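You operate a simulated robot arm through the tools that you are given. There is no shell and no other tool. Be economical: measure what you need, move in short steps, check, and stop when the job is done.

The job below is to be done with a simulated robot arm. You get a single attempt, and the scene is never put back.

## Task
Shake the black cup streak-free on SLOW and put it back.
Fine: clamp disc over the cup before the shaker starts, shaker off before it swings back; end with the disc swung clear and the cup in its slot. Set down upright: what you pick out. Where these are worked on the way, their far stop is far enough and under half their travel is too little: clamp disc.

The check looks at the end state, three seconds after you hand in, the way a careful person would. Anything else that was tipped, shoved, dropped, spilled or broken makes it a failure.

## Robot
A 7-joint arm with a two-finger parallel gripper, fixed in place. Base frame: the origin is at the foot of the arm, x ahead of it, y to its left, z up; the work surface is at about z = 6. Readings come in mm, rad, newtons and seconds.
With the tool pointing down near the work surface it reaches from about 240 to 620 mm from the base axis. Its first joint turns from -1.152 to 1.152 rad. Payload 2.6 kg.
Tool frame: the origin (TCP) lies between the finger pads and is the grasp point; the fingertips stand 30 mm ahead of it; z points along the fingers, y is the line along which they close. The gripper opens to 94 mm. The fingers are 28 mm wide and 10 mm thick; the gripper's body (50 by 96 mm) begins 55 mm behind the TCP.
Orientation is that of the tool frame in the base frame, as a unit quaternion [x, y, z, w]. With the fingers straight down and closing along the base's y, the tool's x points along the base's -x, its y along +y and its z along -z.

## Interface
- The arm moves only by the tool arm_command. Its arguments are lists of equal length, an entry for each row: "jaw": the gripper command, from -1 (fully open) to 1 (shut), values between in proportion; "linear": the shift along the tool's x, y, z in units of 400 mm (1.0 is 400 mm), a list of three; "angular": the turn, a rotation vector about the tool's x, y, z in units of 90 degrees (1.0 is 90 degrees), a list of three. In form: {"jaw": [jaw, ...], "linear": [[tx, ty, tz], ...], "angular": [[wx, wy, wz], ...]}. A call has 1 to 8 rows; each row is the pose to reach, as a shift and turn from the pose commanded when the call began, along the tool's axes at that moment. A call with a number of a shift or a turn outside -1 to 1 is refused whole. A row lasts 0.2 s, in which the tool goes at most 50 mm and 0.15 rad; a call with a longer step from one row to the next is refused whole, and so is a gripper value outside its range. A pose out of reach is approached as far as the arm can. The call stops where the force on the tool passes 90 N (or 10 N more than at its start, if that is more) or the arm is blocked; 0.2 s more then pass. Each finger travels about 72 mm/s and halts on what it meets, pressing with about 41 N; the grip force reading is that of the motor and also rises with nothing between the fingers. The clock runs only during rows and for 0.2 s after the last one: add rows that repeat a pose to give the fingers time. The reply holds the time, the measured pose of the TCP, the force on the tool along the base axes, the opening and the grip force, in the units named above and with some noise, with the torque about the TCP (base axes, N m) and any sound that the robot's microphone picked up.
- Cameras (640 x 400 px; columns grow to the right, rows downward): "scene" is fixed at [33.2, 429.2, 562.3]; the picture's right is [-0.81, -0.59, 0.00], its down [-0.35, 0.48, -0.80] and it looks along [0.47, -0.65, -0.59] (base axes); focal length 214 px, centre (320, 200). "wrist" rides on the gripper at [76, 14, -103] in the tool frame; the picture's right is [-0.18, 0.98, 0.00], its down [-0.75, -0.14, -0.64] and it looks along [-0.63, -0.12, 0.77] (tool axes); focal length 243 px, centre (320, 200). There is no depth. A picture from a camera that has moved, and an enlarged one, comes with that camera's place and axes in the base frame and with its lens.
- get_image(camera): a new picture of that camera. The clock stands still meanwhile.
- enlarge(camera, box): a new picture of the part [left, top, right, bottom] of that camera's present view, enlarged. The clock stands still meanwhile.
- finish_job(): hands the job in; it is judged then, once.

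Work in short steps. Places have to be worked out from the pictures, the camera data and where the tool is seen: move nearer, look again, correct. Check each grasp and each placing, and mend what went wrong. You have 120 turns and 64 pictures in all, those below and enlarged ones among them. Open the gripper and draw the arm clear of the work before you hand the job in, unless the task says otherwise; then end with one line.

The tools are called as a command line: name --argument value ..., lists and objects as JSON in quotes. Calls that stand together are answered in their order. arm_command: Moves the arm, as the interface text tells. Its arguments: {"type":"object","properties":{"jaw":{"type":"array","items":{"type":"number"}},"linear":{"type":"array","items":{"type":"array","items":{"type":"number"}}},"angular":{"type":"array","items":{"type":"array","items":{"type":"number"}}}},"required":["jaw","linear","angular"]} The other tools are called the same way: get_image (camera) takes a picture; enlarge (camera, box) takes an enlarged picture of a part of a camera's view; finish_job () hands the job in.

At the start:

```text
time_s: 0.0
ee_pos: [270.6, 120.4, 468.4]
tcp_rot: [0.0, 1.0, 0.0, -0.001]
force: [0.5, 0.2, 0.2]
torque: [0.02, -0.02, -0.02]
finger_gap: 94.1
grasp_force: 0.0
```

scene: 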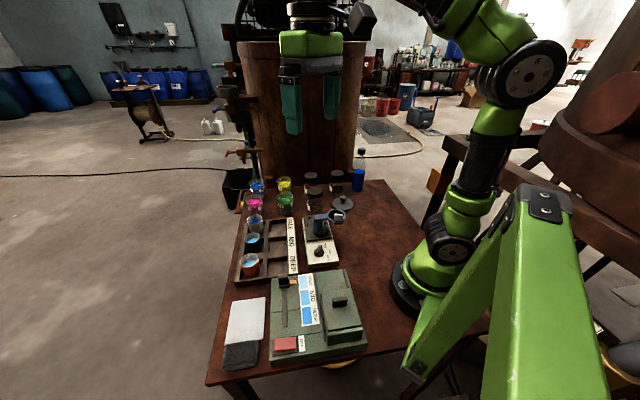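
wrist: 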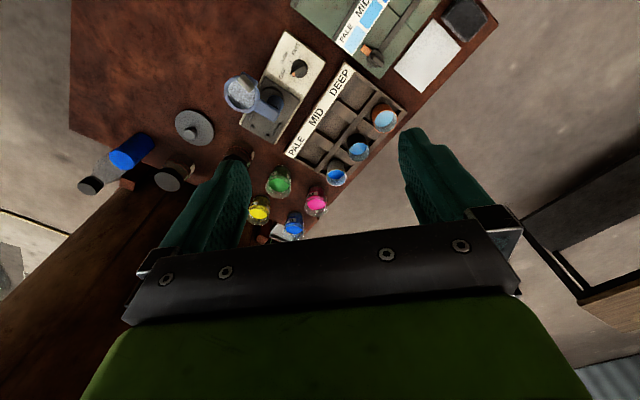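

I'll look closer at the bench to identify the shaker, the clamp disc, and the cups.

enlarge --camera "scene" --box '[210, 160, 390, 272]'

enlarge --camera "scene" --box '[210, 260, 390, 372]'

enlarge --camera "wrist" --box '[140, 0, 500, 225]'

```text
3.56 times, centred on (300, 216) of scene
camera zoom: at [33.2, 429.2, 562.3], right [-0.81, -0.59, 0.0], down [-0.35, 0.48, -0.8], along [0.47, -0.65, -0.59], focal length 763 px, centre (391, 143)
```

zoom: 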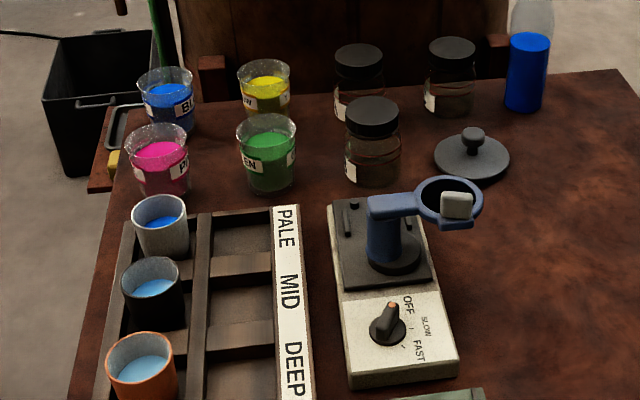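

```text
3.56 times, centred on (300, 316) of scene
camera zoom: at [33.2, 429.2, 562.3], right [-0.81, -0.59, 0.0], down [-0.35, 0.48, -0.8], along [0.47, -0.65, -0.59], focal length 763 px, centre (391, -212)
```

zoom: 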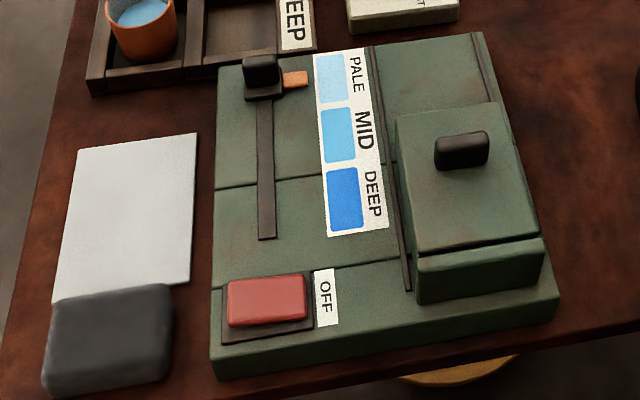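

```text
1.78 times, centred on (320, 112) of wrist
camera zoom: at [194.0, 135.3, 570.4], right [0.18, 0.98, 0.0], down [0.75, -0.14, 0.64], along [0.63, -0.12, -0.77], focal length 431 px, centre (320, 356)
```

zoom: 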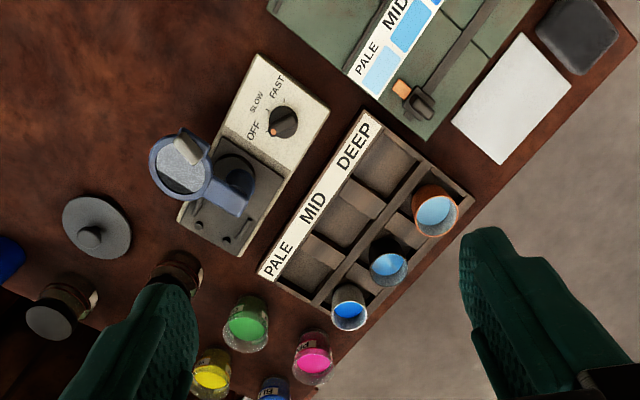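

The shaker is the cream box near (287, 80), with the blue clamp arm above it. I'll turn the wrist 90° and move lower for a close look at it.

arm_command --jaw '[-1, -1, -1, -1, -1, -1, -1, -1]' --linear '[[0, 0, 0.03], [0, 0.01, 0.08], [0, 0.02, 0.13], [0, 0.03, 0.18], [0, 0.05, 0.23], [0, 0.06, 0.28], [0, 0.07, 0.32], [0, 0.07, 0.34]]' --angular '[[0, 0, 0.09], [0, 0, 0.18], [0, 0, 0.27], [0, 0, 0.36], [0, 0, 0.45], [0, 0, 0.54], [0, 0, 0.63], [0, 0, 0.72]]'

get_image --camera "wrist"

```text
time_s: 1.8
ee_pos: [270.4, 149.1, 333.9]
tcp_rot: [0.536, 0.844, 0.0, 0.0]
force: [0.7, -0.5, 0.7]
torque: [0.02, 0.04, 0.0]
finger_gap: 94.1
grasp_force: 0.1
```

```text
58 pictures are left
camera wrist: at [251.3, 224.6, 435.2], right [0.97, 0.25, 0.0], down [0.19, -0.74, 0.64], along [0.16, -0.62, -0.77], focal length 243 px, centre (320, 200)
```

wrist: 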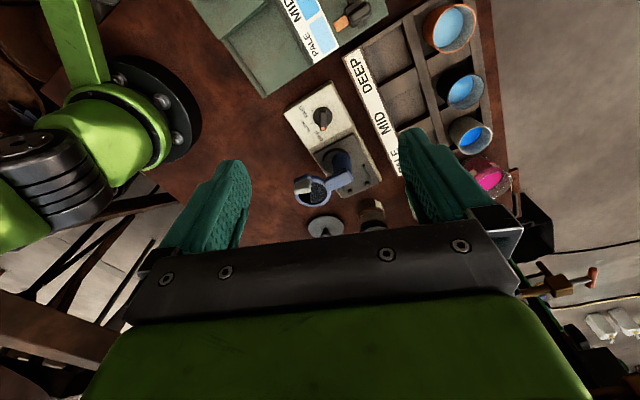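

Useful angle. I'll enlarge the shaker and the rack.

enlarge --camera "wrist" --box '[260, 60, 420, 160]'

enlarge --camera "wrist" --box '[260, 130, 420, 230]'

enlarge --camera "wrist" --box '[340, 0, 540, 125]'

```text
4.00 times, centred on (340, 110) of wrist
camera zoom: at [251.3, 224.6, 435.2], right [0.97, 0.25, 0.0], down [0.19, -0.74, 0.64], along [0.16, -0.62, -0.77], focal length 970 px, centre (240, 560)
```

zoom: 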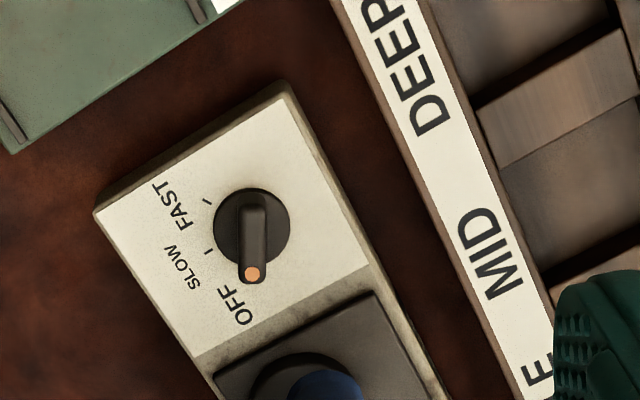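

```text
4.00 times, centred on (340, 180) of wrist
camera zoom: at [251.3, 224.6, 435.2], right [0.97, 0.25, 0.0], down [0.19, -0.74, 0.64], along [0.16, -0.62, -0.77], focal length 970 px, centre (240, 280)
```

zoom: 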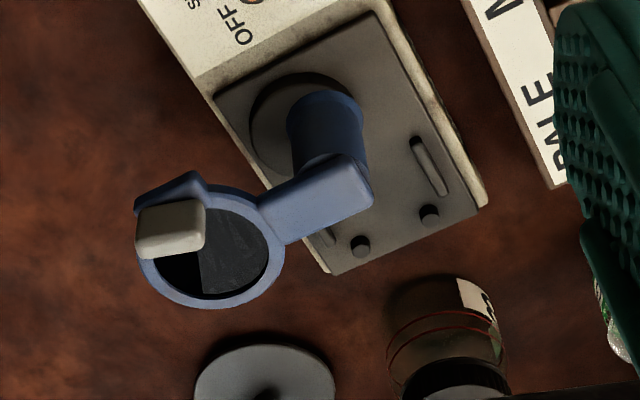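

```text
3.20 times, centred on (440, 62) of wrist
camera zoom: at [251.3, 224.6, 435.2], right [0.97, 0.25, 0.0], down [0.19, -0.74, 0.64], along [0.16, -0.62, -0.77], focal length 776 px, centre (-64, 640)
```

zoom: 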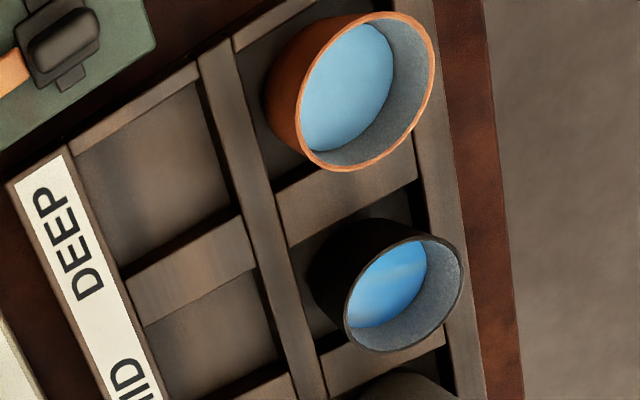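

The clamp arm is swung off to the side and the shaker lies at about 45°, from the knob at (294, 75) towards the plate near (370, -15). I'll align the wrist with it and get lower for a closer look.

arm_command --jaw '[-1, -1, -1, -1]' --linear '[[-0.01, -0.03, 0.05], [-0.02, -0.06, 0.1], [-0.03, -0.08, 0.15], [-0.04, -0.1, 0.185]]' --angular '[[0, 0, -0.06], [0, 0, -0.12], [0, 0, -0.17], [0, 0, -0.216]]'

get_image --camera "wrist"

```text
time_s: 2.8
ee_pos: [239.2, 118.2, 260.2]
tcp_rot: [0.386, 0.923, -0.001, 0.0]
force: [-0.7, 0.7, 0.5]
torque: [-0.01, 0.0, 0.03]
finger_gap: 94.1
grasp_force: 0.1
```

```text
54 pictures are left
camera wrist: at [196.8, 181.8, 361.5], right [0.83, 0.56, 0.0], down [0.43, -0.64, 0.64], along [0.36, -0.53, -0.77], focal length 243 px, centre (320, 200)
```

wrist: 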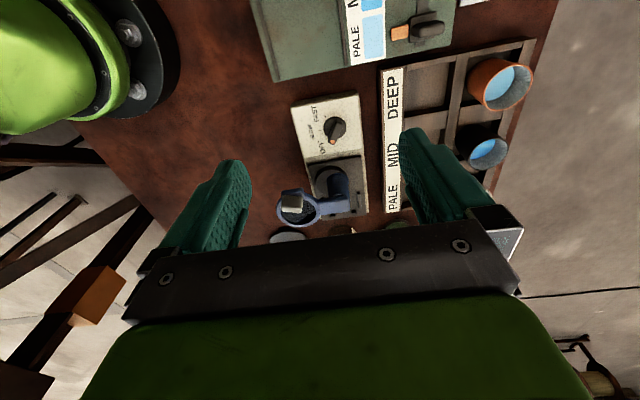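

Enlarging the shaker and the rack from here.

enlarge --camera "wrist" --box '[256, 140, 396, 228]'

enlarge --camera "wrist" --box '[380, 30, 550, 136]'

```text
4.55 times, centred on (326, 184) of wrist
camera zoom: at [196.8, 181.8, 361.5], right [0.83, 0.56, 0.0], down [0.43, -0.64, 0.64], along [0.36, -0.53, -0.77], focal length 1103 px, centre (293, 273)
```

zoom: 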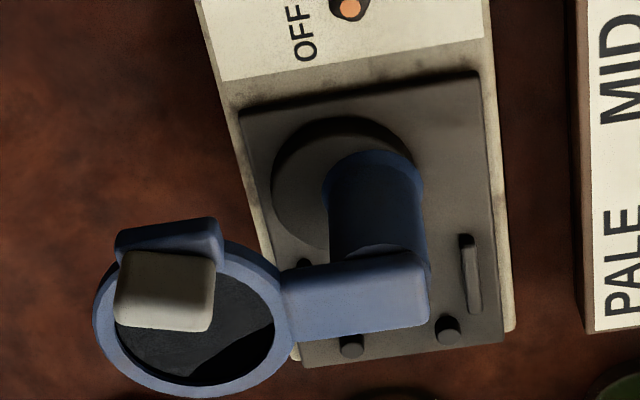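

```text
3.76 times, centred on (465, 83) of wrist
camera zoom: at [196.8, 181.8, 361.5], right [0.83, 0.56, 0.0], down [0.43, -0.64, 0.64], along [0.36, -0.53, -0.77], focal length 913 px, centre (-226, 640)
```

zoom: 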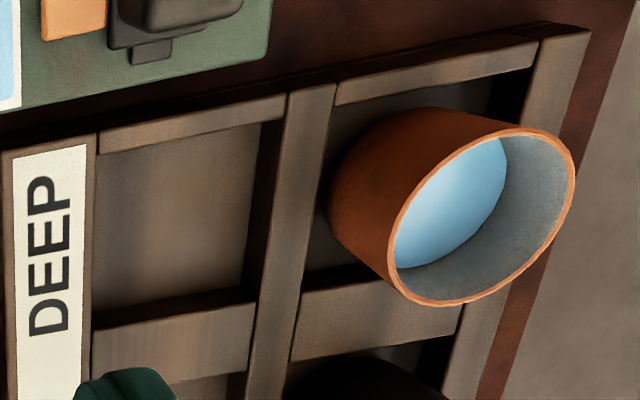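

The seat for the cup on the plate (between the side bars and the pins) is partly hidden. I'll view the plate from the rack side instead.

arm_command --jaw '[-1, -1, -1, -1, -1, -1, -1, -1]' --linear '[[-0.056, 0.045, 0.008], [-0.112, 0.09, 0.016], [-0.168, 0.136, 0.024], [-0.224, 0.181, 0.032], [-0.28, 0.226, 0.04], [-0.336, 0.272, 0.048], [-0.392, 0.317, 0.056], [-0.449, 0.362, 0.0625]]' --angular '[[0, 0, 0.09], [0, 0, 0.18], [0, 0, 0.27], [0, 0, 0.36], [0, 0, 0.45], [0, 0, 0.54], [0, 0, 0.63], [0, 0, 0.72]]'

arm_command --jaw '[-1, -1, -1]' --linear '[[0, 0, 0], [0, 0, 0], [0, 0, 0]]' --angular '[[0, 0, 0.09], [0, 0, 0.18], [0, 0, 0.28]]'

get_image --camera "wrist"

```text
time_s: 4.6
ee_pos: [470.5, 92.6, 234.1]
tcp_rot: [0.821, 0.571, 0.0, 0.0]
force: [-0.2, 0.0, 0.6]
torque: [-0.03, 0.01, -0.02]
finger_gap: 94.1
grasp_force: 0.0
```

```text
refused: row 3 steps farther than a row can; nothing moved
```

```text
51 pictures are left
camera wrist: at [510.0, 159.1, 335.8], right [0.86, -0.51, 0.0], down [-0.39, -0.66, 0.64], along [-0.33, -0.55, -0.77], focal length 243 px, centre (320, 200)
```

wrist: 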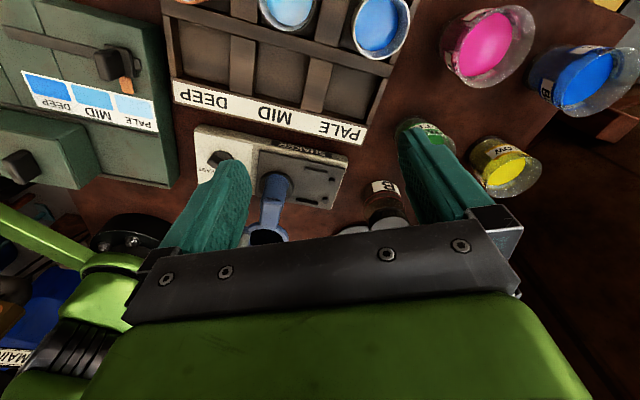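

Good view of the plate; enlarging it.

enlarge --camera "wrist" --box '[230, 130, 370, 218]'

enlarge --camera "wrist" --box '[150, 0, 420, 168]'

```text
4.55 times, centred on (300, 174) of wrist
camera zoom: at [510.0, 159.1, 335.8], right [0.86, -0.51, 0.0], down [-0.39, -0.66, 0.64], along [-0.33, -0.55, -0.77], focal length 1103 px, centre (411, 318)
```

zoom: 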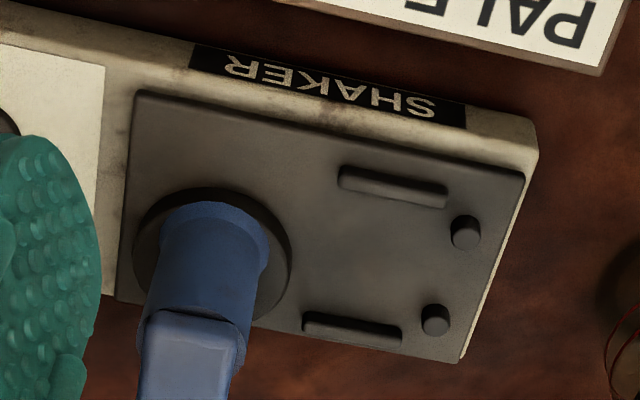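

```text
2.37 times, centred on (285, 84) of wrist
camera zoom: at [510.0, 159.1, 335.8], right [0.86, -0.51, 0.0], down [-0.39, -0.66, 0.64], along [-0.33, -0.55, -0.77], focal length 575 px, centre (403, 475)
```

zoom: 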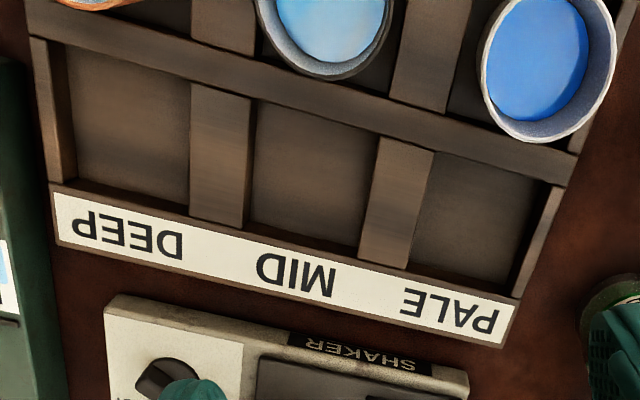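

The plate is now clear: post near (342, 4), cup seat between the bars at about (382, -27, plate z≈30), and clamp ring near (299, -29, 110). Next I'll hover over the black cup, near (469, 175), to measure it properly.

arm_command --jaw '[-1, -1, -1, -1, -1, -1, -1, -1]' --linear '[[0.024, -0.01, 0.01], [0.048, -0.02, 0.02], [0.072, -0.03, 0.03], [0.096, -0.04, 0.04], [0.12, -0.05, 0.055], [0.144, -0.06, 0.065], [0.168, -0.07, 0.075], [0.192, -0.075, 0.085]]' --angular '[[0, 0, -0.09], [0, 0, -0.181], [0, 0, -0.272], [0, 0, -0.363], [0, 0, -0.454], [0, 0, -0.545], [0, 0, -0.636], [0, 0, -0.727]]'

get_image --camera "wrist"

```text
time_s: 6.4
ee_pos: [469.2, 174.4, 198.1]
tcp_rot: [0.379, 0.926, 0.0, 0.0]
force: [-0.5, 0.2, 0.7]
torque: [0.0, -0.01, 0.0]
finger_gap: 94.0
grasp_force: 0.0
```

```text
48 pictures are left
camera wrist: at [425.0, 238.0, 300.7], right [0.82, 0.57, 0.0], down [0.44, -0.63, 0.64], along [0.37, -0.53, -0.77], focal length 243 px, centre (320, 200)
```

wrist: 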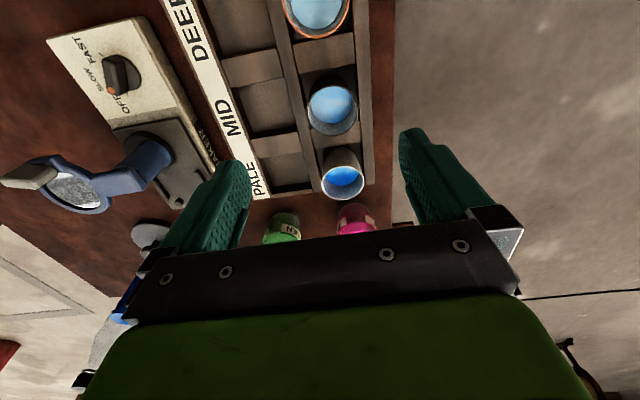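

enlarge --camera "wrist" --box '[260, 40, 420, 140]'

enlarge --camera "scene" --box '[225, 200, 305, 250]'

```text
4.00 times, centred on (340, 90) of wrist
camera zoom: at [425.0, 238.0, 300.7], right [0.82, 0.57, 0.0], down [0.44, -0.63, 0.64], along [0.37, -0.53, -0.77], focal length 970 px, centre (240, 640)
```

zoom: 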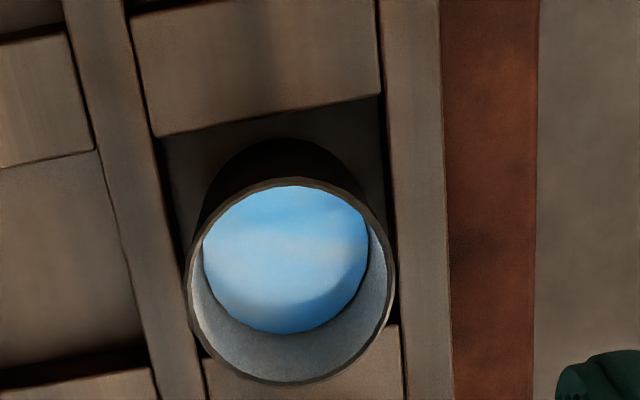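

```text
8.00 times, centred on (265, 225) of scene
camera zoom: at [33.2, 429.1, 562.3], right [-0.81, -0.59, 0.0], down [-0.35, 0.48, -0.8], along [0.47, -0.65, -0.59], focal length 1716 px, centre (760, 0)
```

zoom: 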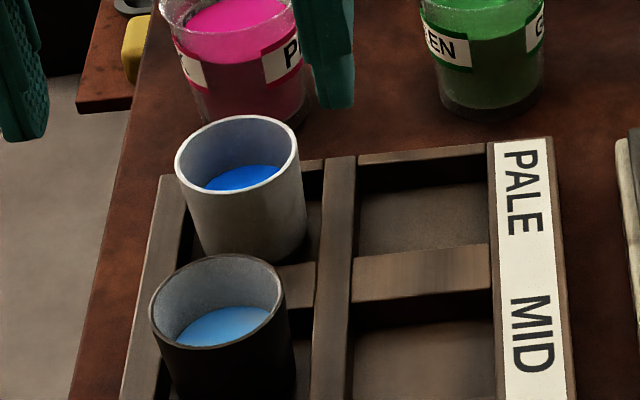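

The black cup's rim is at about (482, 176.5, z≈70) and 49 mm across, and the rack top is at z≈25. I'll move over it and stop with the fingertips just above the rim to check centring.

arm_command --jaw '[-1, -1, -1, -1]' --linear '[[-0.0192, 0.0262, 0.02], [-0.0192, 0.0262, 0.11], [-0.0192, 0.0262, 0.21], [-0.0192, 0.0262, 0.21]]' --angular '[[0, 0, 0], [0, 0, 0], [0, 0, 0], [0, 0, 0]]'

get_image --camera "wrist"

```text
time_s: 7.4
ee_pos: [482.1, 176.7, 115.2]
tcp_rot: [0.38, 0.925, -0.001, 0.0]
force: [0.0, 0.2, 0.6]
torque: [0.01, -0.01, 0.02]
finger_gap: 93.9
grasp_force: 0.1
```

```text
45 pictures are left
camera wrist: at [438.8, 240.7, 217.3], right [0.82, 0.57, 0.0], down [0.44, -0.63, 0.64], along [0.37, -0.53, -0.77], focal length 243 px, centre (320, 200)
```

wrist: 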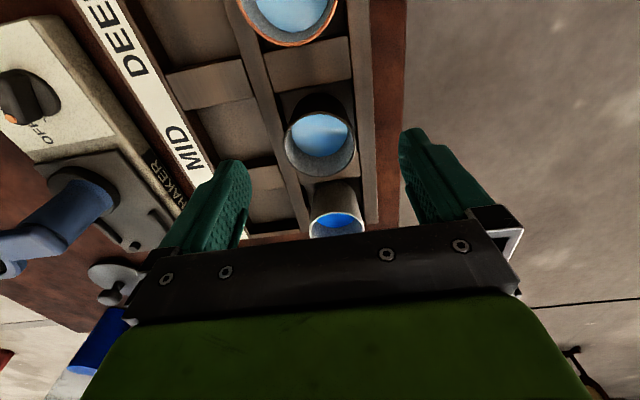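

Centred within about 2 mm. I'll descend to z≈63, with the tips above the rack, and close.

arm_command --jaw '[-1, -1, -1, 1, 1, 1, 1, 1]' --linear '[[0, 0, 0.07], [0, 0, 0.13], [0, 0, 0.13], [0, 0, 0.13], [0, 0, 0.13], [0, 0, 0.13], [0, 0, 0.13], [0, 0, 0.13]]' --angular '[[0, 0, 0], [0, 0, 0], [0, 0, 0], [0, 0, 0], [0, 0, 0], [0, 0, 0], [0, 0, 0], [0, 0, 0]]'

get_image --camera "wrist"

```text
time_s: 9.2
ee_pos: [480.7, 174.4, 63.1]
tcp_rot: [0.381, 0.924, -0.001, -0.001]
force: [-0.7, -0.2, -0.3]
torque: [0.02, 0.04, -0.02]
finger_gap: 52.6
grasp_force: 41.4
```

```text
44 pictures are left
camera wrist: at [437.3, 239.6, 164.7], right [0.82, 0.57, 0.0], down [0.44, -0.63, 0.64], along [0.36, -0.53, -0.77], focal length 243 px, centre (320, 200)
```

wrist: 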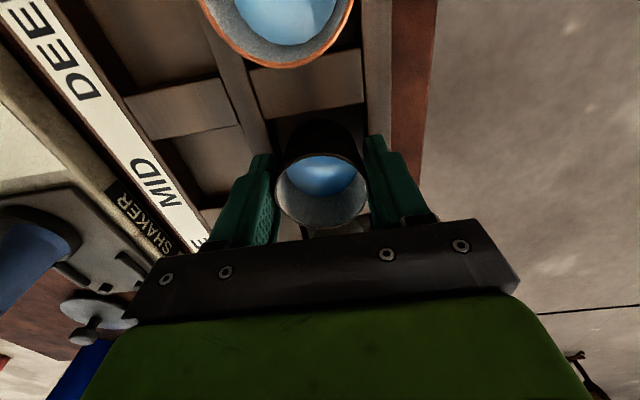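

Gripped (gap 52.6, force 41 N). I'll lift slowly and straight up, then check.

arm_command --jaw '[1, 1, 1, 1, 1, 1, 1, 1]' --linear '[[0, 0, -0.015], [0, 0, -0.05], [0, 0, -0.09], [0, 0, -0.14], [0, 0, -0.19], [0, 0, -0.24], [0, 0, -0.28], [0, 0, -0.3]]' --angular '[[0, 0, 0], [0, 0, 0], [0, 0, 0], [0, 0, 0], [0, 0, 0], [0, 0, 0], [0, 0, 0], [0, 0, 0]]'

get_image --camera "scene"

```text
time_s: 11.0
ee_pos: [479.1, 176.5, 184.2]
tcp_rot: [0.381, 0.925, 0.0, 0.0]
force: [0.2, -0.3, -0.6]
torque: [0.01, -0.01, 0.02]
finger_gap: 52.6
grasp_force: 41.3
```

```text
43 pictures are left
```

scene: 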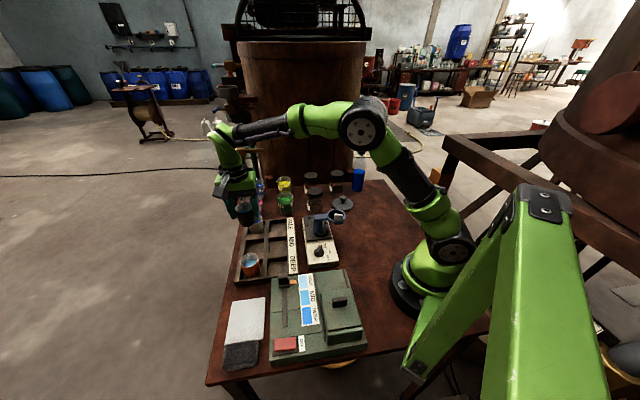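

The cup is held and clear. I'll carry it level over the shaker seat, near (383, -28).

arm_command --jaw '[1, 1, 1, 1, 1, 1, 1, 1]' --linear '[[-0.012, -0.035, 0], [-0.037, -0.105, 0], [-0.067, -0.195, 0], [-0.102, -0.295, 0], [-0.136, -0.395, 0], [-0.163, -0.475, 0], [-0.18, -0.523, 0], [-0.1854, -0.537, 0]]' --angular '[[0, 0, 0], [0, 0, 0], [0, 0, 0], [0, 0, 0], [0, 0, 0], [0, 0, 0], [0, 0, 0], [0, 0, 0]]'

get_image --camera "wrist"

enlarge --camera "scene" --box '[225, 165, 385, 265]'

```text
time_s: 12.8
ee_pos: [381.7, -30.0, 182.7]
tcp_rot: [0.38, 0.925, 0.001, 0.001]
force: [0.2, -0.3, -1.3]
torque: [0.0, 0.01, 0.0]
finger_gap: 52.4
grasp_force: 41.0
```

```text
42 pictures are left
camera wrist: at [338.4, 35.3, 284.6], right [0.82, 0.57, 0.0], down [0.44, -0.63, 0.64], along [0.37, -0.53, -0.77], focal length 243 px, centre (320, 200)
```

wrist: 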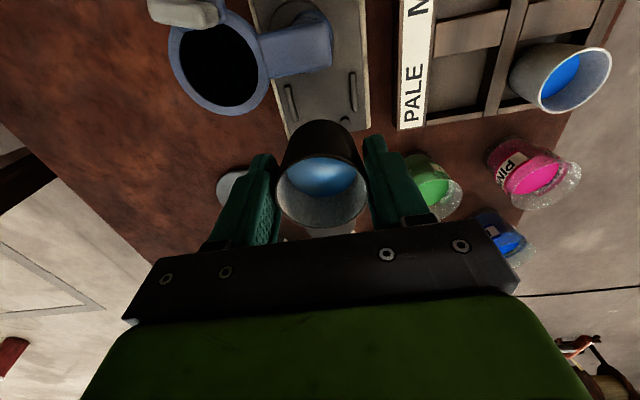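

```text
4.00 times, centred on (305, 215) of scene
camera zoom: at [33.2, 429.2, 562.3], right [-0.81, -0.59, 0.0], down [-0.35, 0.48, -0.8], along [0.47, -0.65, -0.59], focal length 858 px, centre (380, 140)
```

zoom: 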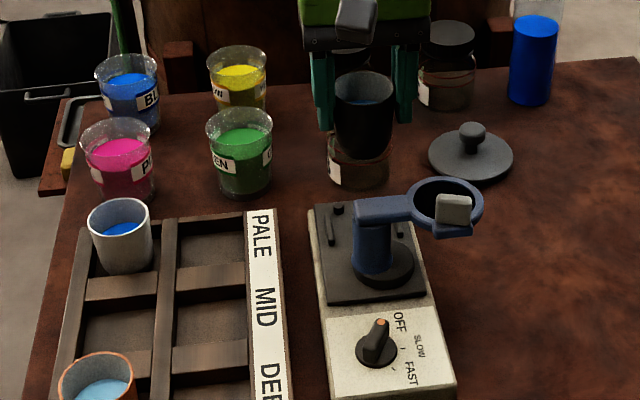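

enlarge --camera "wrist" --box '[140, 0, 380, 150]'

```text
2.67 times, centred on (260, 75) of wrist
camera zoom: at [338.4, 35.3, 284.6], right [0.82, 0.57, 0.0], down [0.44, -0.63, 0.64], along [0.37, -0.53, -0.77], focal length 647 px, centre (480, 533)
```

zoom: 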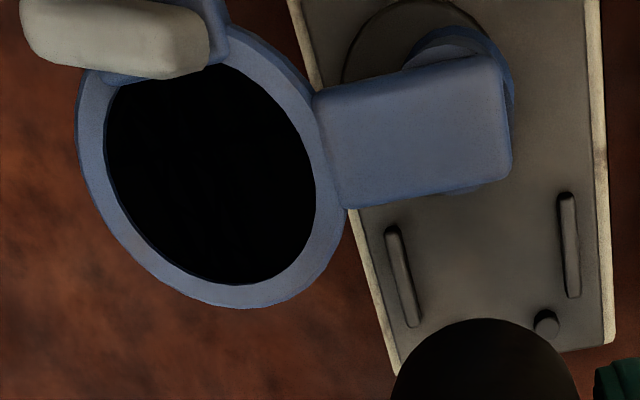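

Bars measured from here put the seat at (383, -27), matching the earlier estimate. I'll correct by about 3 mm and lower to just above the plate.

arm_command --jaw '[1, 1, 1, 1, 1, 1]' --linear '[[-0.0023, 0.0065, 0.02], [-0.0023, 0.0065, 0.07], [-0.0023, 0.0065, 0.13], [-0.0023, 0.0065, 0.18], [-0.0023, 0.0065, 0.21], [-0.0023, 0.0065, 0.22]]' --angular '[[0, 0, 0], [0, 0, 0], [0, 0, 0], [0, 0, 0], [0, 0, 0], [0, 0, 0]]'

enlarge --camera "scene" --box '[280, 180, 360, 230]'

get_image --camera "wrist"

```text
time_s: 14.2
ee_pos: [385.2, -27.9, 93.5]
tcp_rot: [0.381, 0.925, 0.0, 0.0]
force: [0.1, 0.1, -0.7]
torque: [0.01, 0.0, -0.01]
finger_gap: 52.6
grasp_force: 41.1
```

```text
8.00 times, centred on (320, 205) of scene
camera zoom: at [33.2, 429.2, 562.3], right [-0.81, -0.59, 0.0], down [-0.35, 0.48, -0.8], along [0.47, -0.65, -0.59], focal length 1716 px, centre (320, 160)
```

zoom: 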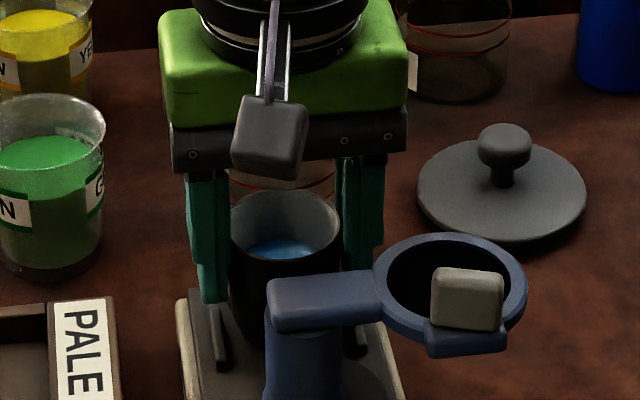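

```text
38 pictures are left
camera wrist: at [341.3, 35.9, 196.8], right [0.82, 0.57, 0.0], down [0.44, -0.63, 0.64], along [0.37, -0.53, -0.77], focal length 243 px, centre (320, 200)
```

wrist: 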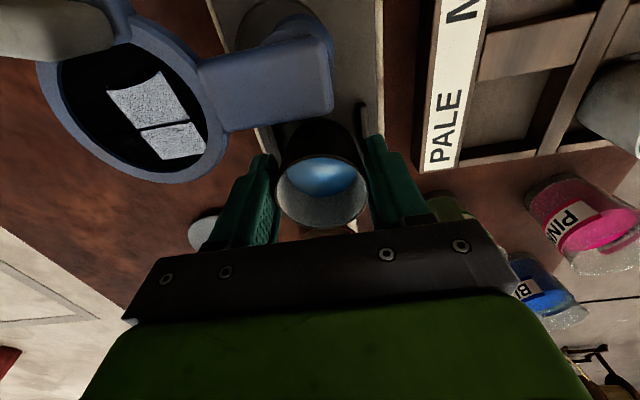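

The cup looks right between the bars. I'll lower in small steps and watch the force.

arm_command --jaw '[1, 1, 1]' --linear '[[0, 0, 0.008], [0, 0, 0.016], [0, 0, 0.016]]' --angular '[[0, 0, 0], [0, 0, 0], [0, 0, 0]]'

arm_command --jaw '[1, 1]' --linear '[[0, 0, 0.005], [0, 0, 0.005]]' --angular '[[0, 0, 0], [0, 0, 0]]'

```text
time_s: 15.0
ee_pos: [386.5, -27.5, 90.1]
tcp_rot: [0.38, 0.925, 0.0, 0.004]
force: [-3.2, -2.3, 32.2]
torque: [-0.18, -0.29, -0.03]
finger_gap: 52.4
grasp_force: 41.4
```

```text
time_s: 15.6
ee_pos: [385.3, -27.6, 88.9]
tcp_rot: [0.381, 0.925, 0.0, 0.002]
force: [-1.6, -1.5, 32.4]
torque: [-0.22, -0.32, 0.0]
finger_gap: 52.5
grasp_force: 41.4
```

Contact at z≈90 with torque offset toward the pins. I'll check whether the cup is on the plate or on a pin.

enlarge --camera "wrist" --box '[240, 60, 400, 160]'

enlarge --camera "scene" --box '[295, 195, 343, 225]'

```text
4.00 times, centred on (320, 110) of wrist
camera zoom: at [341.8, 36.3, 189.7], right [0.82, 0.57, 0.0], down [0.43, -0.63, 0.64], along [0.37, -0.53, -0.77], focal length 970 px, centre (320, 560)
```

zoom: 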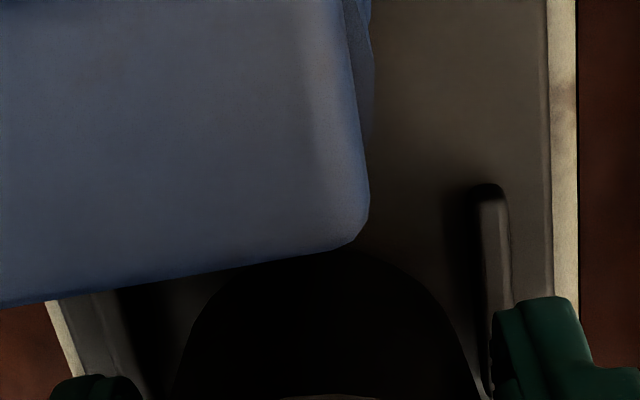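

```text
13.33 times, centred on (319, 210) of scene
camera zoom: at [33.0, 429.2, 562.3], right [-0.81, -0.59, 0.0], down [-0.35, 0.48, -0.8], along [0.47, -0.65, -0.59], focal length 2860 px, centre (333, 67)
```

zoom: 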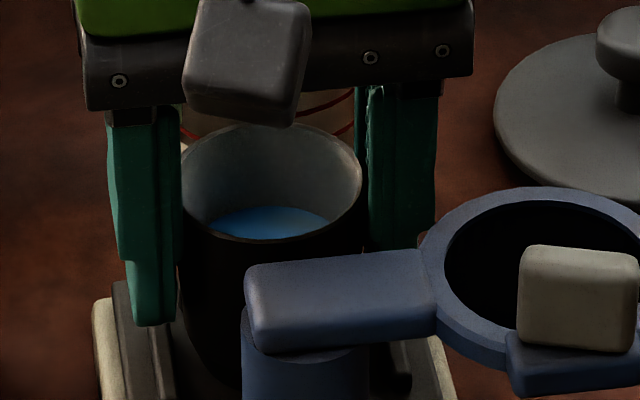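

The base seems shifted toward the pins, which suggests it's touching a pin top. I'll lift a little, shift about 4 mm toward the post, and lower again.

arm_command --jaw '[1, 1, 1, 1]' --linear '[[0, 0, -0.02], [0.005, 0, -0.025], [0.01, 0, -0.025], [0.01, 0, -0.025]]' --angular '[[0, 0, 0], [0, 0, 0], [0, 0, 0], [0, 0, 0]]'

arm_command --jaw '[1, 1, 1]' --linear '[[0, 0, 0.007], [0, 0, 0.0125], [0, 0, 0.0125]]' --angular '[[0, 0, 0], [0, 0, 0], [0, 0, 0]]'

arm_command --jaw '[1, 1]' --linear '[[0, 0, 0.005], [0, 0, 0.005]]' --angular '[[0, 0, 0], [0, 0, 0]]'

```text
time_s: 16.6
ee_pos: [382.0, -24.7, 96.7]
tcp_rot: [0.381, 0.925, 0.0, 0.0]
force: [0.0, 0.1, -0.5]
torque: [0.03, 0.01, 0.02]
finger_gap: 52.3
grasp_force: 41.3
```

```text
time_s: 17.4
ee_pos: [381.1, -25.5, 91.4]
tcp_rot: [0.38, 0.925, 0.0, 0.0]
force: [0.5, 0.3, -2.2]
torque: [0.04, 0.0, -0.04]
finger_gap: 52.4
grasp_force: 41.4
```

```text
time_s: 18.0
ee_pos: [383.4, -25.3, 89.3]
tcp_rot: [0.38, 0.925, 0.0, -0.001]
force: [0.7, -0.5, -0.7]
torque: [-0.02, 0.02, 0.06]
finger_gap: 52.4
grasp_force: 41.1
```

No contact yet, so it was on a pin before. I'll continue down gently.

arm_command --jaw '[1, 1, 1]' --linear '[[0, 0, 0.004], [0, 0, 0.008], [0, 0, 0.008]]' --angular '[[0, 0, 0], [0, 0, 0], [0, 0, 0]]'

arm_command --jaw '[1, 1]' --linear '[[0, 0, 0.004], [0, 0, 0.004]]' --angular '[[0, 0, 0], [0, 0, 0]]'

```text
time_s: 18.8
ee_pos: [382.4, -24.8, 87.6]
tcp_rot: [0.381, 0.925, 0.001, 0.002]
force: [-4.1, -3.6, 20.9]
torque: [-0.28, -0.14, -0.08]
finger_gap: 52.4
grasp_force: 41.5
```

```text
time_s: 19.4
ee_pos: [383.1, -24.7, 86.6]
tcp_rot: [0.38, 0.925, 0.002, 0.003]
force: [-4.0, -5.1, 34.1]
torque: [-0.21, -0.37, -0.06]
finger_gap: 52.7
grasp_force: 40.8
```

enlarge --camera "wrist" --box '[240, 80, 400, 180]'

enlarge --camera "scene" --box '[295, 200, 343, 230]'

```text
4.00 times, centred on (320, 130) of wrist
camera zoom: at [339.1, 39.5, 187.9], right [0.82, 0.57, 0.0], down [0.43, -0.63, 0.64], along [0.37, -0.53, -0.77], focal length 970 px, centre (320, 480)
```

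zoom: 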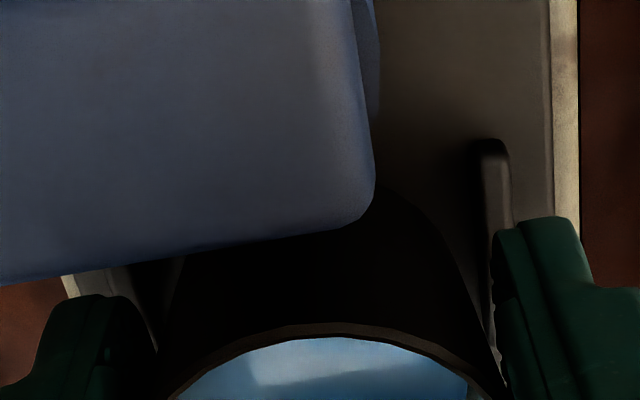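

```text
13.33 times, centred on (319, 215) of scene
camera zoom: at [33.0, 429.2, 562.3], right [-0.81, -0.59, 0.0], down [-0.35, 0.48, -0.8], along [0.47, -0.65, -0.59], focal length 2860 px, centre (333, 0)
```

zoom: 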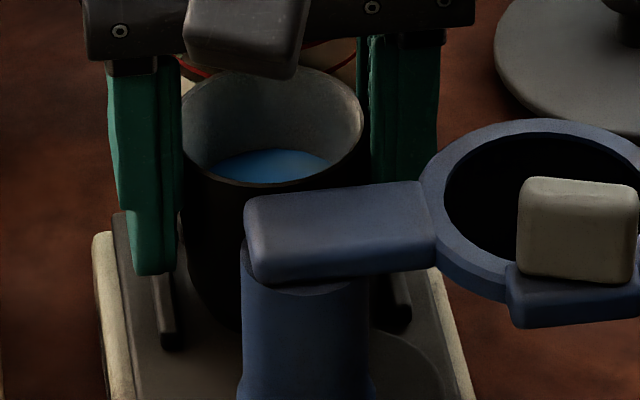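

Contact height and geometry don't agree well, so I'll lift the cup clear and measure its base against the seat features.

arm_command --jaw '[1, 1, 1, 1]' --linear '[[0, 0, -0.03], [0, 0, -0.08], [0, 0, -0.12], [0, 0, -0.12]]' --angular '[[0, 0, 0], [0, 0, 0], [0, 0, 0], [0, 0, 0]]'

enlarge --camera "wrist" --box '[240, 70, 400, 170]'

enlarge --camera "scene" --box '[286, 176, 350, 216]'

```text
time_s: 20.4
ee_pos: [383.0, -25.3, 133.4]
tcp_rot: [0.381, 0.925, 0.0, 0.0]
force: [-0.6, 0.1, -0.4]
torque: [0.01, 0.05, 0.02]
finger_gap: 52.5
grasp_force: 41.0
```

```text
4.00 times, centred on (320, 120) of wrist
camera zoom: at [338.5, 39.0, 235.2], right [0.82, 0.57, 0.0], down [0.44, -0.63, 0.64], along [0.37, -0.53, -0.77], focal length 970 px, centre (320, 520)
```

zoom: 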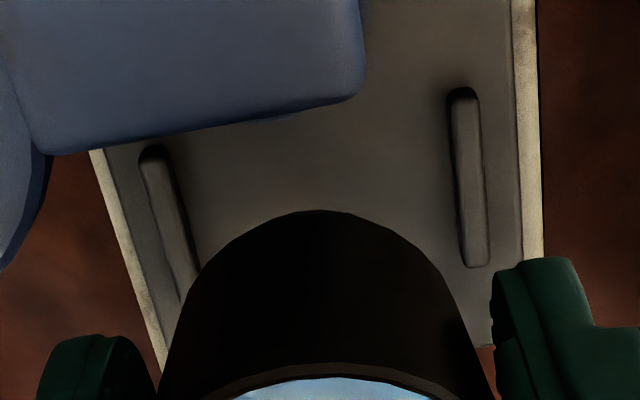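

```text
10.00 times, centred on (318, 196) of scene
camera zoom: at [33.2, 429.2, 562.3], right [-0.81, -0.59, 0.0], down [-0.35, 0.48, -0.8], along [0.47, -0.65, -0.59], focal length 2145 px, centre (340, 240)
```

zoom: 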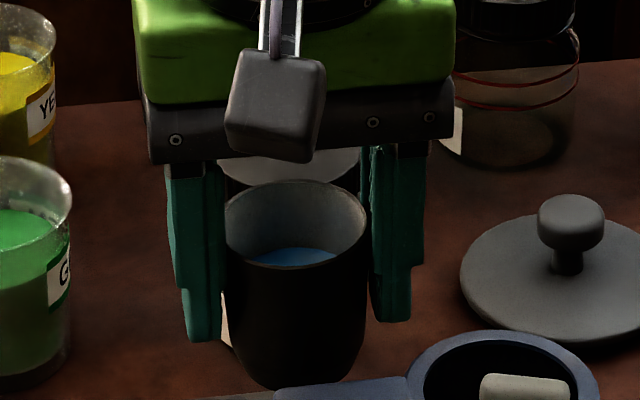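

The cup appears centred on the seat laterally. I'll try once more 4 mm closer to the post and compare contact height and torque to tell pin contact from plate contact.

arm_command --jaw '[1, 1, 1, 1]' --linear '[[0.01, 0, 0.03], [0.01, 0, 0.07], [0.01, 0, 0.1], [0.01, 0, 0.105]]' --angular '[[0, 0, 0], [0, 0, 0], [0, 0, 0], [0, 0, 0]]'

arm_command --jaw '[1, 1]' --linear '[[0, 0, 0.006], [0, 0, 0.0075]]' --angular '[[0, 0, 0], [0, 0, 0]]'

arm_command --jaw '[1, 1]' --linear '[[0, 0, 0.004], [0, 0, 0.005]]' --angular '[[0, 0, 0], [0, 0, 0]]'

```text
time_s: 21.2
ee_pos: [387.1, -26.6, 109.4]
tcp_rot: [0.381, 0.925, 0.003, 0.015]
force: [-0.9, 1.1, 7.5]
torque: [-0.15, 0.34, -0.06]
finger_gap: 52.4
grasp_force: 41.2
stopped in row 3: the force on the tool passed its limit at 114 N (the readings are from after the stop); the commanded pose is now the measured one
```

```text
time_s: 21.8
ee_pos: [390.8, -26.8, 108.2]
tcp_rot: [0.381, 0.924, 0.005, 0.019]
force: [-3.0, 1.7, 51.9]
torque: [-0.89, 1.97, -0.04]
finger_gap: 52.4
grasp_force: 40.9
```

```text
time_s: 22.4
ee_pos: [392.4, -25.9, 108.4]
tcp_rot: [0.38, 0.925, 0.007, 0.023]
force: [-4.4, 2.9, 73.6]
torque: [-1.28, 2.85, 0.01]
finger_gap: 52.3
grasp_force: 41.0
```

I hit something at z≈109. The torque points to the -e2 finger landing on the clamp arm. I'll back straight up at once and look.

arm_command --jaw '[1, 1, 1, 1]' --linear '[[0, 0, -0.03], [0, 0, -0.07], [0, 0, -0.11], [0, 0, -0.11]]' --angular '[[0, 0, 0], [0, 0, 0], [0, 0, 0], [0, 0, 0]]'

get_image --camera "wrist"

enlarge --camera "scene" --box '[270, 170, 366, 230]'

```text
time_s: 23.4
ee_pos: [385.4, -26.9, 144.5]
tcp_rot: [0.381, 0.925, 0.003, 0.014]
force: [0.6, -1.2, -1.1]
torque: [0.01, 0.04, -0.01]
finger_gap: 52.5
grasp_force: 40.9
```

```text
31 pictures are left
camera wrist: at [339.0, 38.4, 245.3], right [0.82, 0.57, 0.02], down [0.42, -0.63, 0.66], along [0.39, -0.53, -0.75], focal length 243 px, centre (320, 200)
```

wrist: 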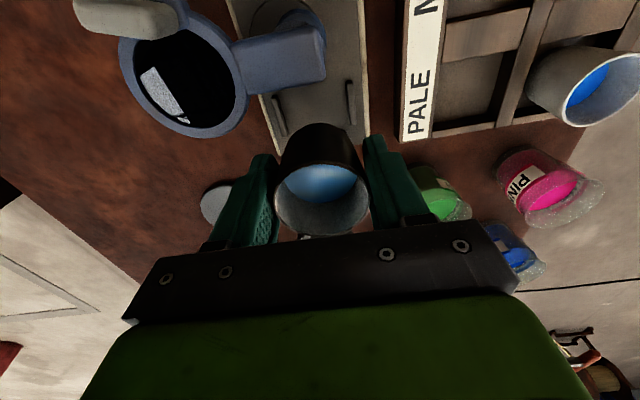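

```text
6.67 times, centred on (318, 200) of scene
camera zoom: at [33.2, 429.2, 562.3], right [-0.81, -0.59, 0.0], down [-0.35, 0.48, -0.8], along [0.47, -0.65, -0.59], focal length 1430 px, centre (333, 200)
```

zoom: 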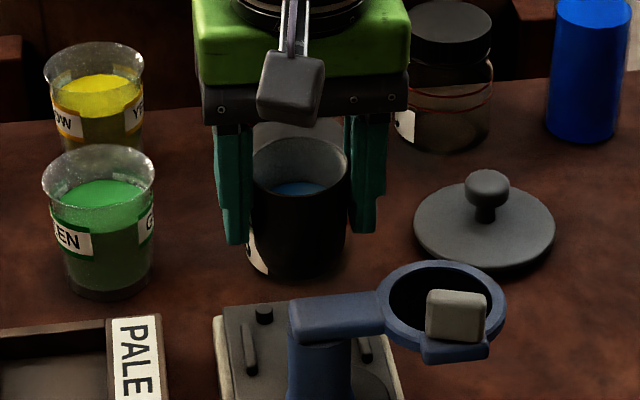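

Nothing looks displaced. The ring edge lies close to the -e2 finger, so I'll remove the small tilt and yaw the hand 25° so the fingers clear the ring and arm.

arm_command --jaw '[1, 1, 1, 1, 1]' --linear '[[0.0083, -0.0037, 0], [0.0083, -0.0037, 0], [0.0083, -0.0037, 0], [0.0083, -0.0037, 0], [0.0083, -0.0037, 0]]' --angular '[[0.0103, 0.015, 0], [0.0103, 0.015, -0.09], [0.012, 0.014, -0.18], [0.013, 0.013, -0.26], [0.013, 0.012, -0.278]]'

get_image --camera "wrist"

```text
time_s: 24.6
ee_pos: [382.6, -24.2, 145.4]
tcp_rot: [0.17, 0.985, -0.005, 0.003]
force: [-0.1, -0.4, -0.5]
torque: [-0.01, 0.01, -0.02]
finger_gap: 52.2
grasp_force: 40.6
```

```text
29 pictures are left
camera wrist: at [316.2, 16.3, 247.4], right [0.5, 0.86, -0.01], down [0.66, -0.38, 0.65], along [0.56, -0.33, -0.76], focal length 243 px, centre (320, 200)
```

wrist: 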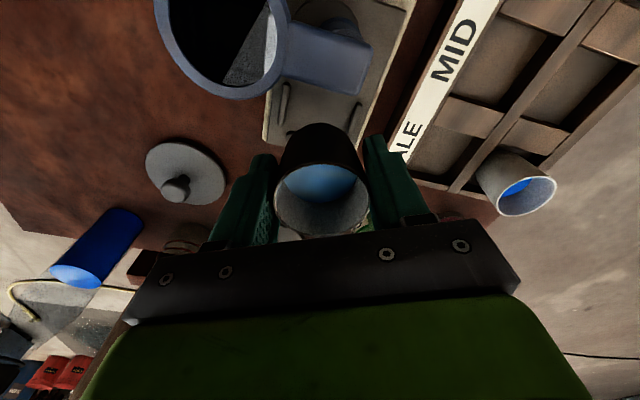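

arm_command --jaw '[1, 1, 1, 1, 1]' --linear '[[0, 0, 0.02], [0, 0, 0.05], [0, 0, 0.08], [0, 0, 0.11], [0, 0, 0.12]]' --angular '[[-0.0056, 0.0049, 0], [-0.0056, 0.0049, 0], [-0.0056, 0.0049, 0], [-0.0056, 0.0049, 0], [-0.0056, 0.0049, 0]]'

enlarge --camera "wrist" --box '[220, 80, 380, 180]'

```text
time_s: 25.8
ee_pos: [384.0, -25.7, 98.0]
tcp_rot: [0.171, 0.985, 0.0, -0.001]
force: [-0.1, 0.4, 0.6]
torque: [-0.02, -0.03, -0.01]
finger_gap: 52.5
grasp_force: 41.3
```

```text
4.00 times, centred on (300, 130) of wrist
camera zoom: at [317.3, 14.8, 200.2], right [0.5, 0.86, 0.0], down [0.66, -0.39, 0.64], along [0.55, -0.33, -0.77], focal length 970 px, centre (400, 480)
```

zoom: 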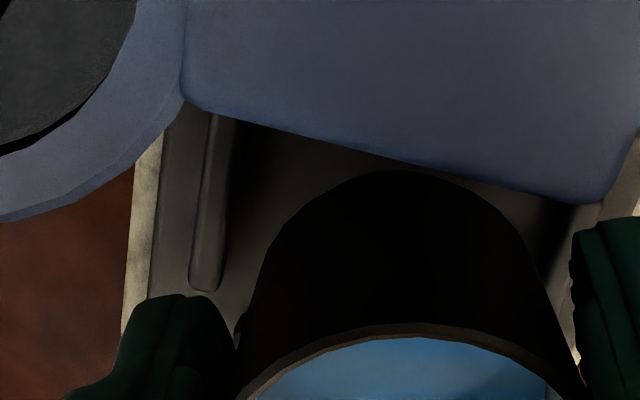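

Clear so far with no contact. Continuing down in small steps.

arm_command --jaw '[1, 1, 1]' --linear '[[0, 0, 0.008], [0, 0, 0.016], [0, 0, 0.016]]' --angular '[[0, 0, 0], [0, 0, 0], [0, 0, 0]]'

arm_command --jaw '[1, 1]' --linear '[[0, 0, 0.006], [0, 0, 0.0075]]' --angular '[[0, 0, 0], [0, 0, 0]]'

arm_command --jaw '[1, 1]' --linear '[[0, 0, 0.004], [0, 0, 0.005]]' --angular '[[0, 0, 0], [0, 0, 0]]'

```text
time_s: 26.6
ee_pos: [382.2, -25.4, 92.1]
tcp_rot: [0.171, 0.985, -0.001, -0.001]
force: [-0.3, 0.8, -1.0]
torque: [0.02, 0.02, 0.0]
finger_gap: 52.3
grasp_force: 41.1
```

```text
time_s: 27.2
ee_pos: [382.9, -24.6, 89.1]
tcp_rot: [0.171, 0.985, -0.002, -0.001]
force: [-0.1, 0.5, -0.8]
torque: [-0.01, 0.02, -0.03]
finger_gap: 52.4
grasp_force: 41.7
```

```text
time_s: 27.8
ee_pos: [382.8, -25.4, 87.6]
tcp_rot: [0.171, 0.985, -0.001, -0.002]
force: [0.0, 1.2, -0.8]
torque: [0.02, 0.03, -0.01]
finger_gap: 52.6
grasp_force: 40.8
```

arm_command --jaw '[1, 1]' --linear '[[0, 0, 0.004], [0, 0, 0.005]]' --angular '[[0, 0, 0], [0, 0, 0]]'

arm_command --jaw '[1, 1]' --linear '[[0, 0, 0.004], [0, 0, 0.005]]' --angular '[[0, 0, 0], [0, 0, 0]]'

```text
time_s: 28.4
ee_pos: [384.2, -26.3, 86.5]
tcp_rot: [0.172, 0.985, -0.001, 0.001]
force: [-4.9, -4.8, 18.2]
torque: [0.07, -0.02, -0.01]
finger_gap: 52.3
grasp_force: 41.2
```

```text
time_s: 29.0
ee_pos: [383.6, -25.3, 85.4]
tcp_rot: [0.172, 0.985, 0.0, 0.002]
force: [-4.3, -4.2, 33.4]
torque: [0.04, -0.37, -0.04]
finger_gap: 52.8
grasp_force: 41.2
```

enlarge --camera "wrist" --box '[236, 100, 364, 180]'

enlarge --camera "scene" --box '[298, 206, 330, 226]'

```text
5.00 times, centred on (300, 140) of wrist
camera zoom: at [317.4, 14.7, 186.5], right [0.51, 0.86, 0.0], down [0.66, -0.39, 0.64], along [0.56, -0.33, -0.76], focal length 1213 px, centre (420, 500)
```

zoom: 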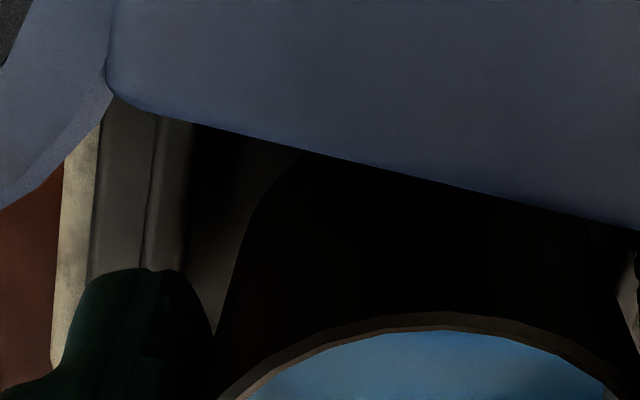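

```text
16.00 times, centred on (314, 216) of scene
camera zoom: at [33.0, 429.2, 562.3], right [-0.81, -0.59, 0.0], down [-0.35, 0.48, -0.8], along [0.47, -0.65, -0.59], focal length 3432 px, centre (416, -56)
```

zoom: 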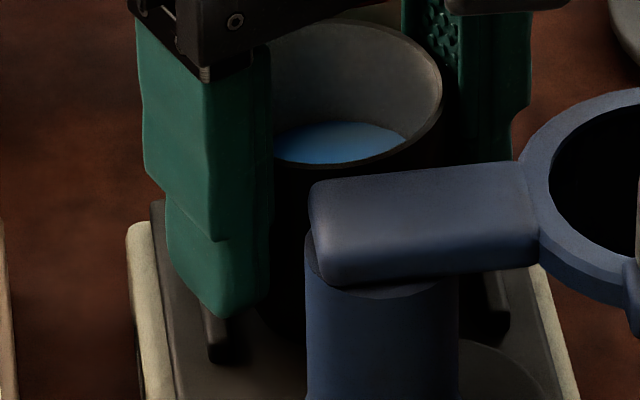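

The reaction is consistently on the +e1/+e2 side, so the base is likely catching the nearer pin or bar. I'll lift, shift about 5 mm away from it, and retry.

arm_command --jaw '[1, 1, 1, 1, 1, 1]' --linear '[[0, 0, -0.025], [0.012, -0.0025, -0.025], [0.012, -0.0025, -0.02], [0.012, -0.0025, -0.012], [0.012, -0.0025, -0.004], [0.012, -0.0025, -0.004]]' --angular '[[0, 0, 0], [0, 0, 0], [0, 0, 0], [0, 0, 0], [0, 0, 0], [0, 0, 0]]'

arm_command --jaw '[1, 1]' --linear '[[0, 0, 0.005], [0, 0, 0.006]]' --angular '[[0, 0, 0], [0, 0, 0]]'

arm_command --jaw '[1, 1]' --linear '[[0, 0, 0.003], [0, 0, 0.005]]' --angular '[[0, 0, 0], [0, 0, 0]]'

```text
time_s: 30.4
ee_pos: [376.8, -24.9, 84.9]
tcp_rot: [0.172, 0.985, -0.002, -0.001]
force: [0.5, -0.6, 0.7]
torque: [0.03, 0.02, -0.01]
finger_gap: 52.3
grasp_force: 40.8
```

```text
time_s: 31.0
ee_pos: [379.8, -25.5, 85.1]
tcp_rot: [0.172, 0.985, -0.001, 0.002]
force: [-5.9, -5.2, 33.9]
torque: [0.04, -0.27, 0.03]
finger_gap: 52.3
grasp_force: 40.9
```

```text
time_s: 31.6
ee_pos: [378.4, -25.6, 79.9]
tcp_rot: [0.171, 0.985, -0.001, 0.0]
force: [-3.2, -3.1, 30.6]
torque: [0.06, -0.45, 0.01]
finger_gap: 52.6
grasp_force: 40.6
```

The contact plane is the same height at every position, so the cup is on the flat plate and had slipped up in the grip. I'll lift slightly, recentre on the seat, and touch down lightly.

arm_command --jaw '[1, 1, 1, 1, 1]' --linear '[[0, 0, -0.02], [-0.0082, 0.003, -0.02], [-0.0082, 0.003, -0.01], [-0.0082, 0.003, -0.004], [-0.0082, 0.003, -0.004]]' --angular '[[0, 0, 0], [0, 0, 0], [0, 0, 0], [0, 0, 0], [0, 0, 0]]'

arm_command --jaw '[1, 1]' --linear '[[0, 0, 0.002], [0, 0, 0.003]]' --angular '[[0, 0, 0], [0, 0, 0]]'

```text
time_s: 32.8
ee_pos: [380.7, -23.3, 81.5]
tcp_rot: [0.171, 0.985, -0.001, -0.002]
force: [0.2, 0.5, -0.9]
torque: [-0.02, -0.01, -0.02]
finger_gap: 52.7
grasp_force: 41.2
```

```text
time_s: 33.4
ee_pos: [382.9, -24.3, 81.0]
tcp_rot: [0.171, 0.985, -0.001, 0.0]
force: [-2.1, -1.5, 7.8]
torque: [-0.01, -0.08, 0.0]
finger_gap: 52.7
grasp_force: 40.7
```

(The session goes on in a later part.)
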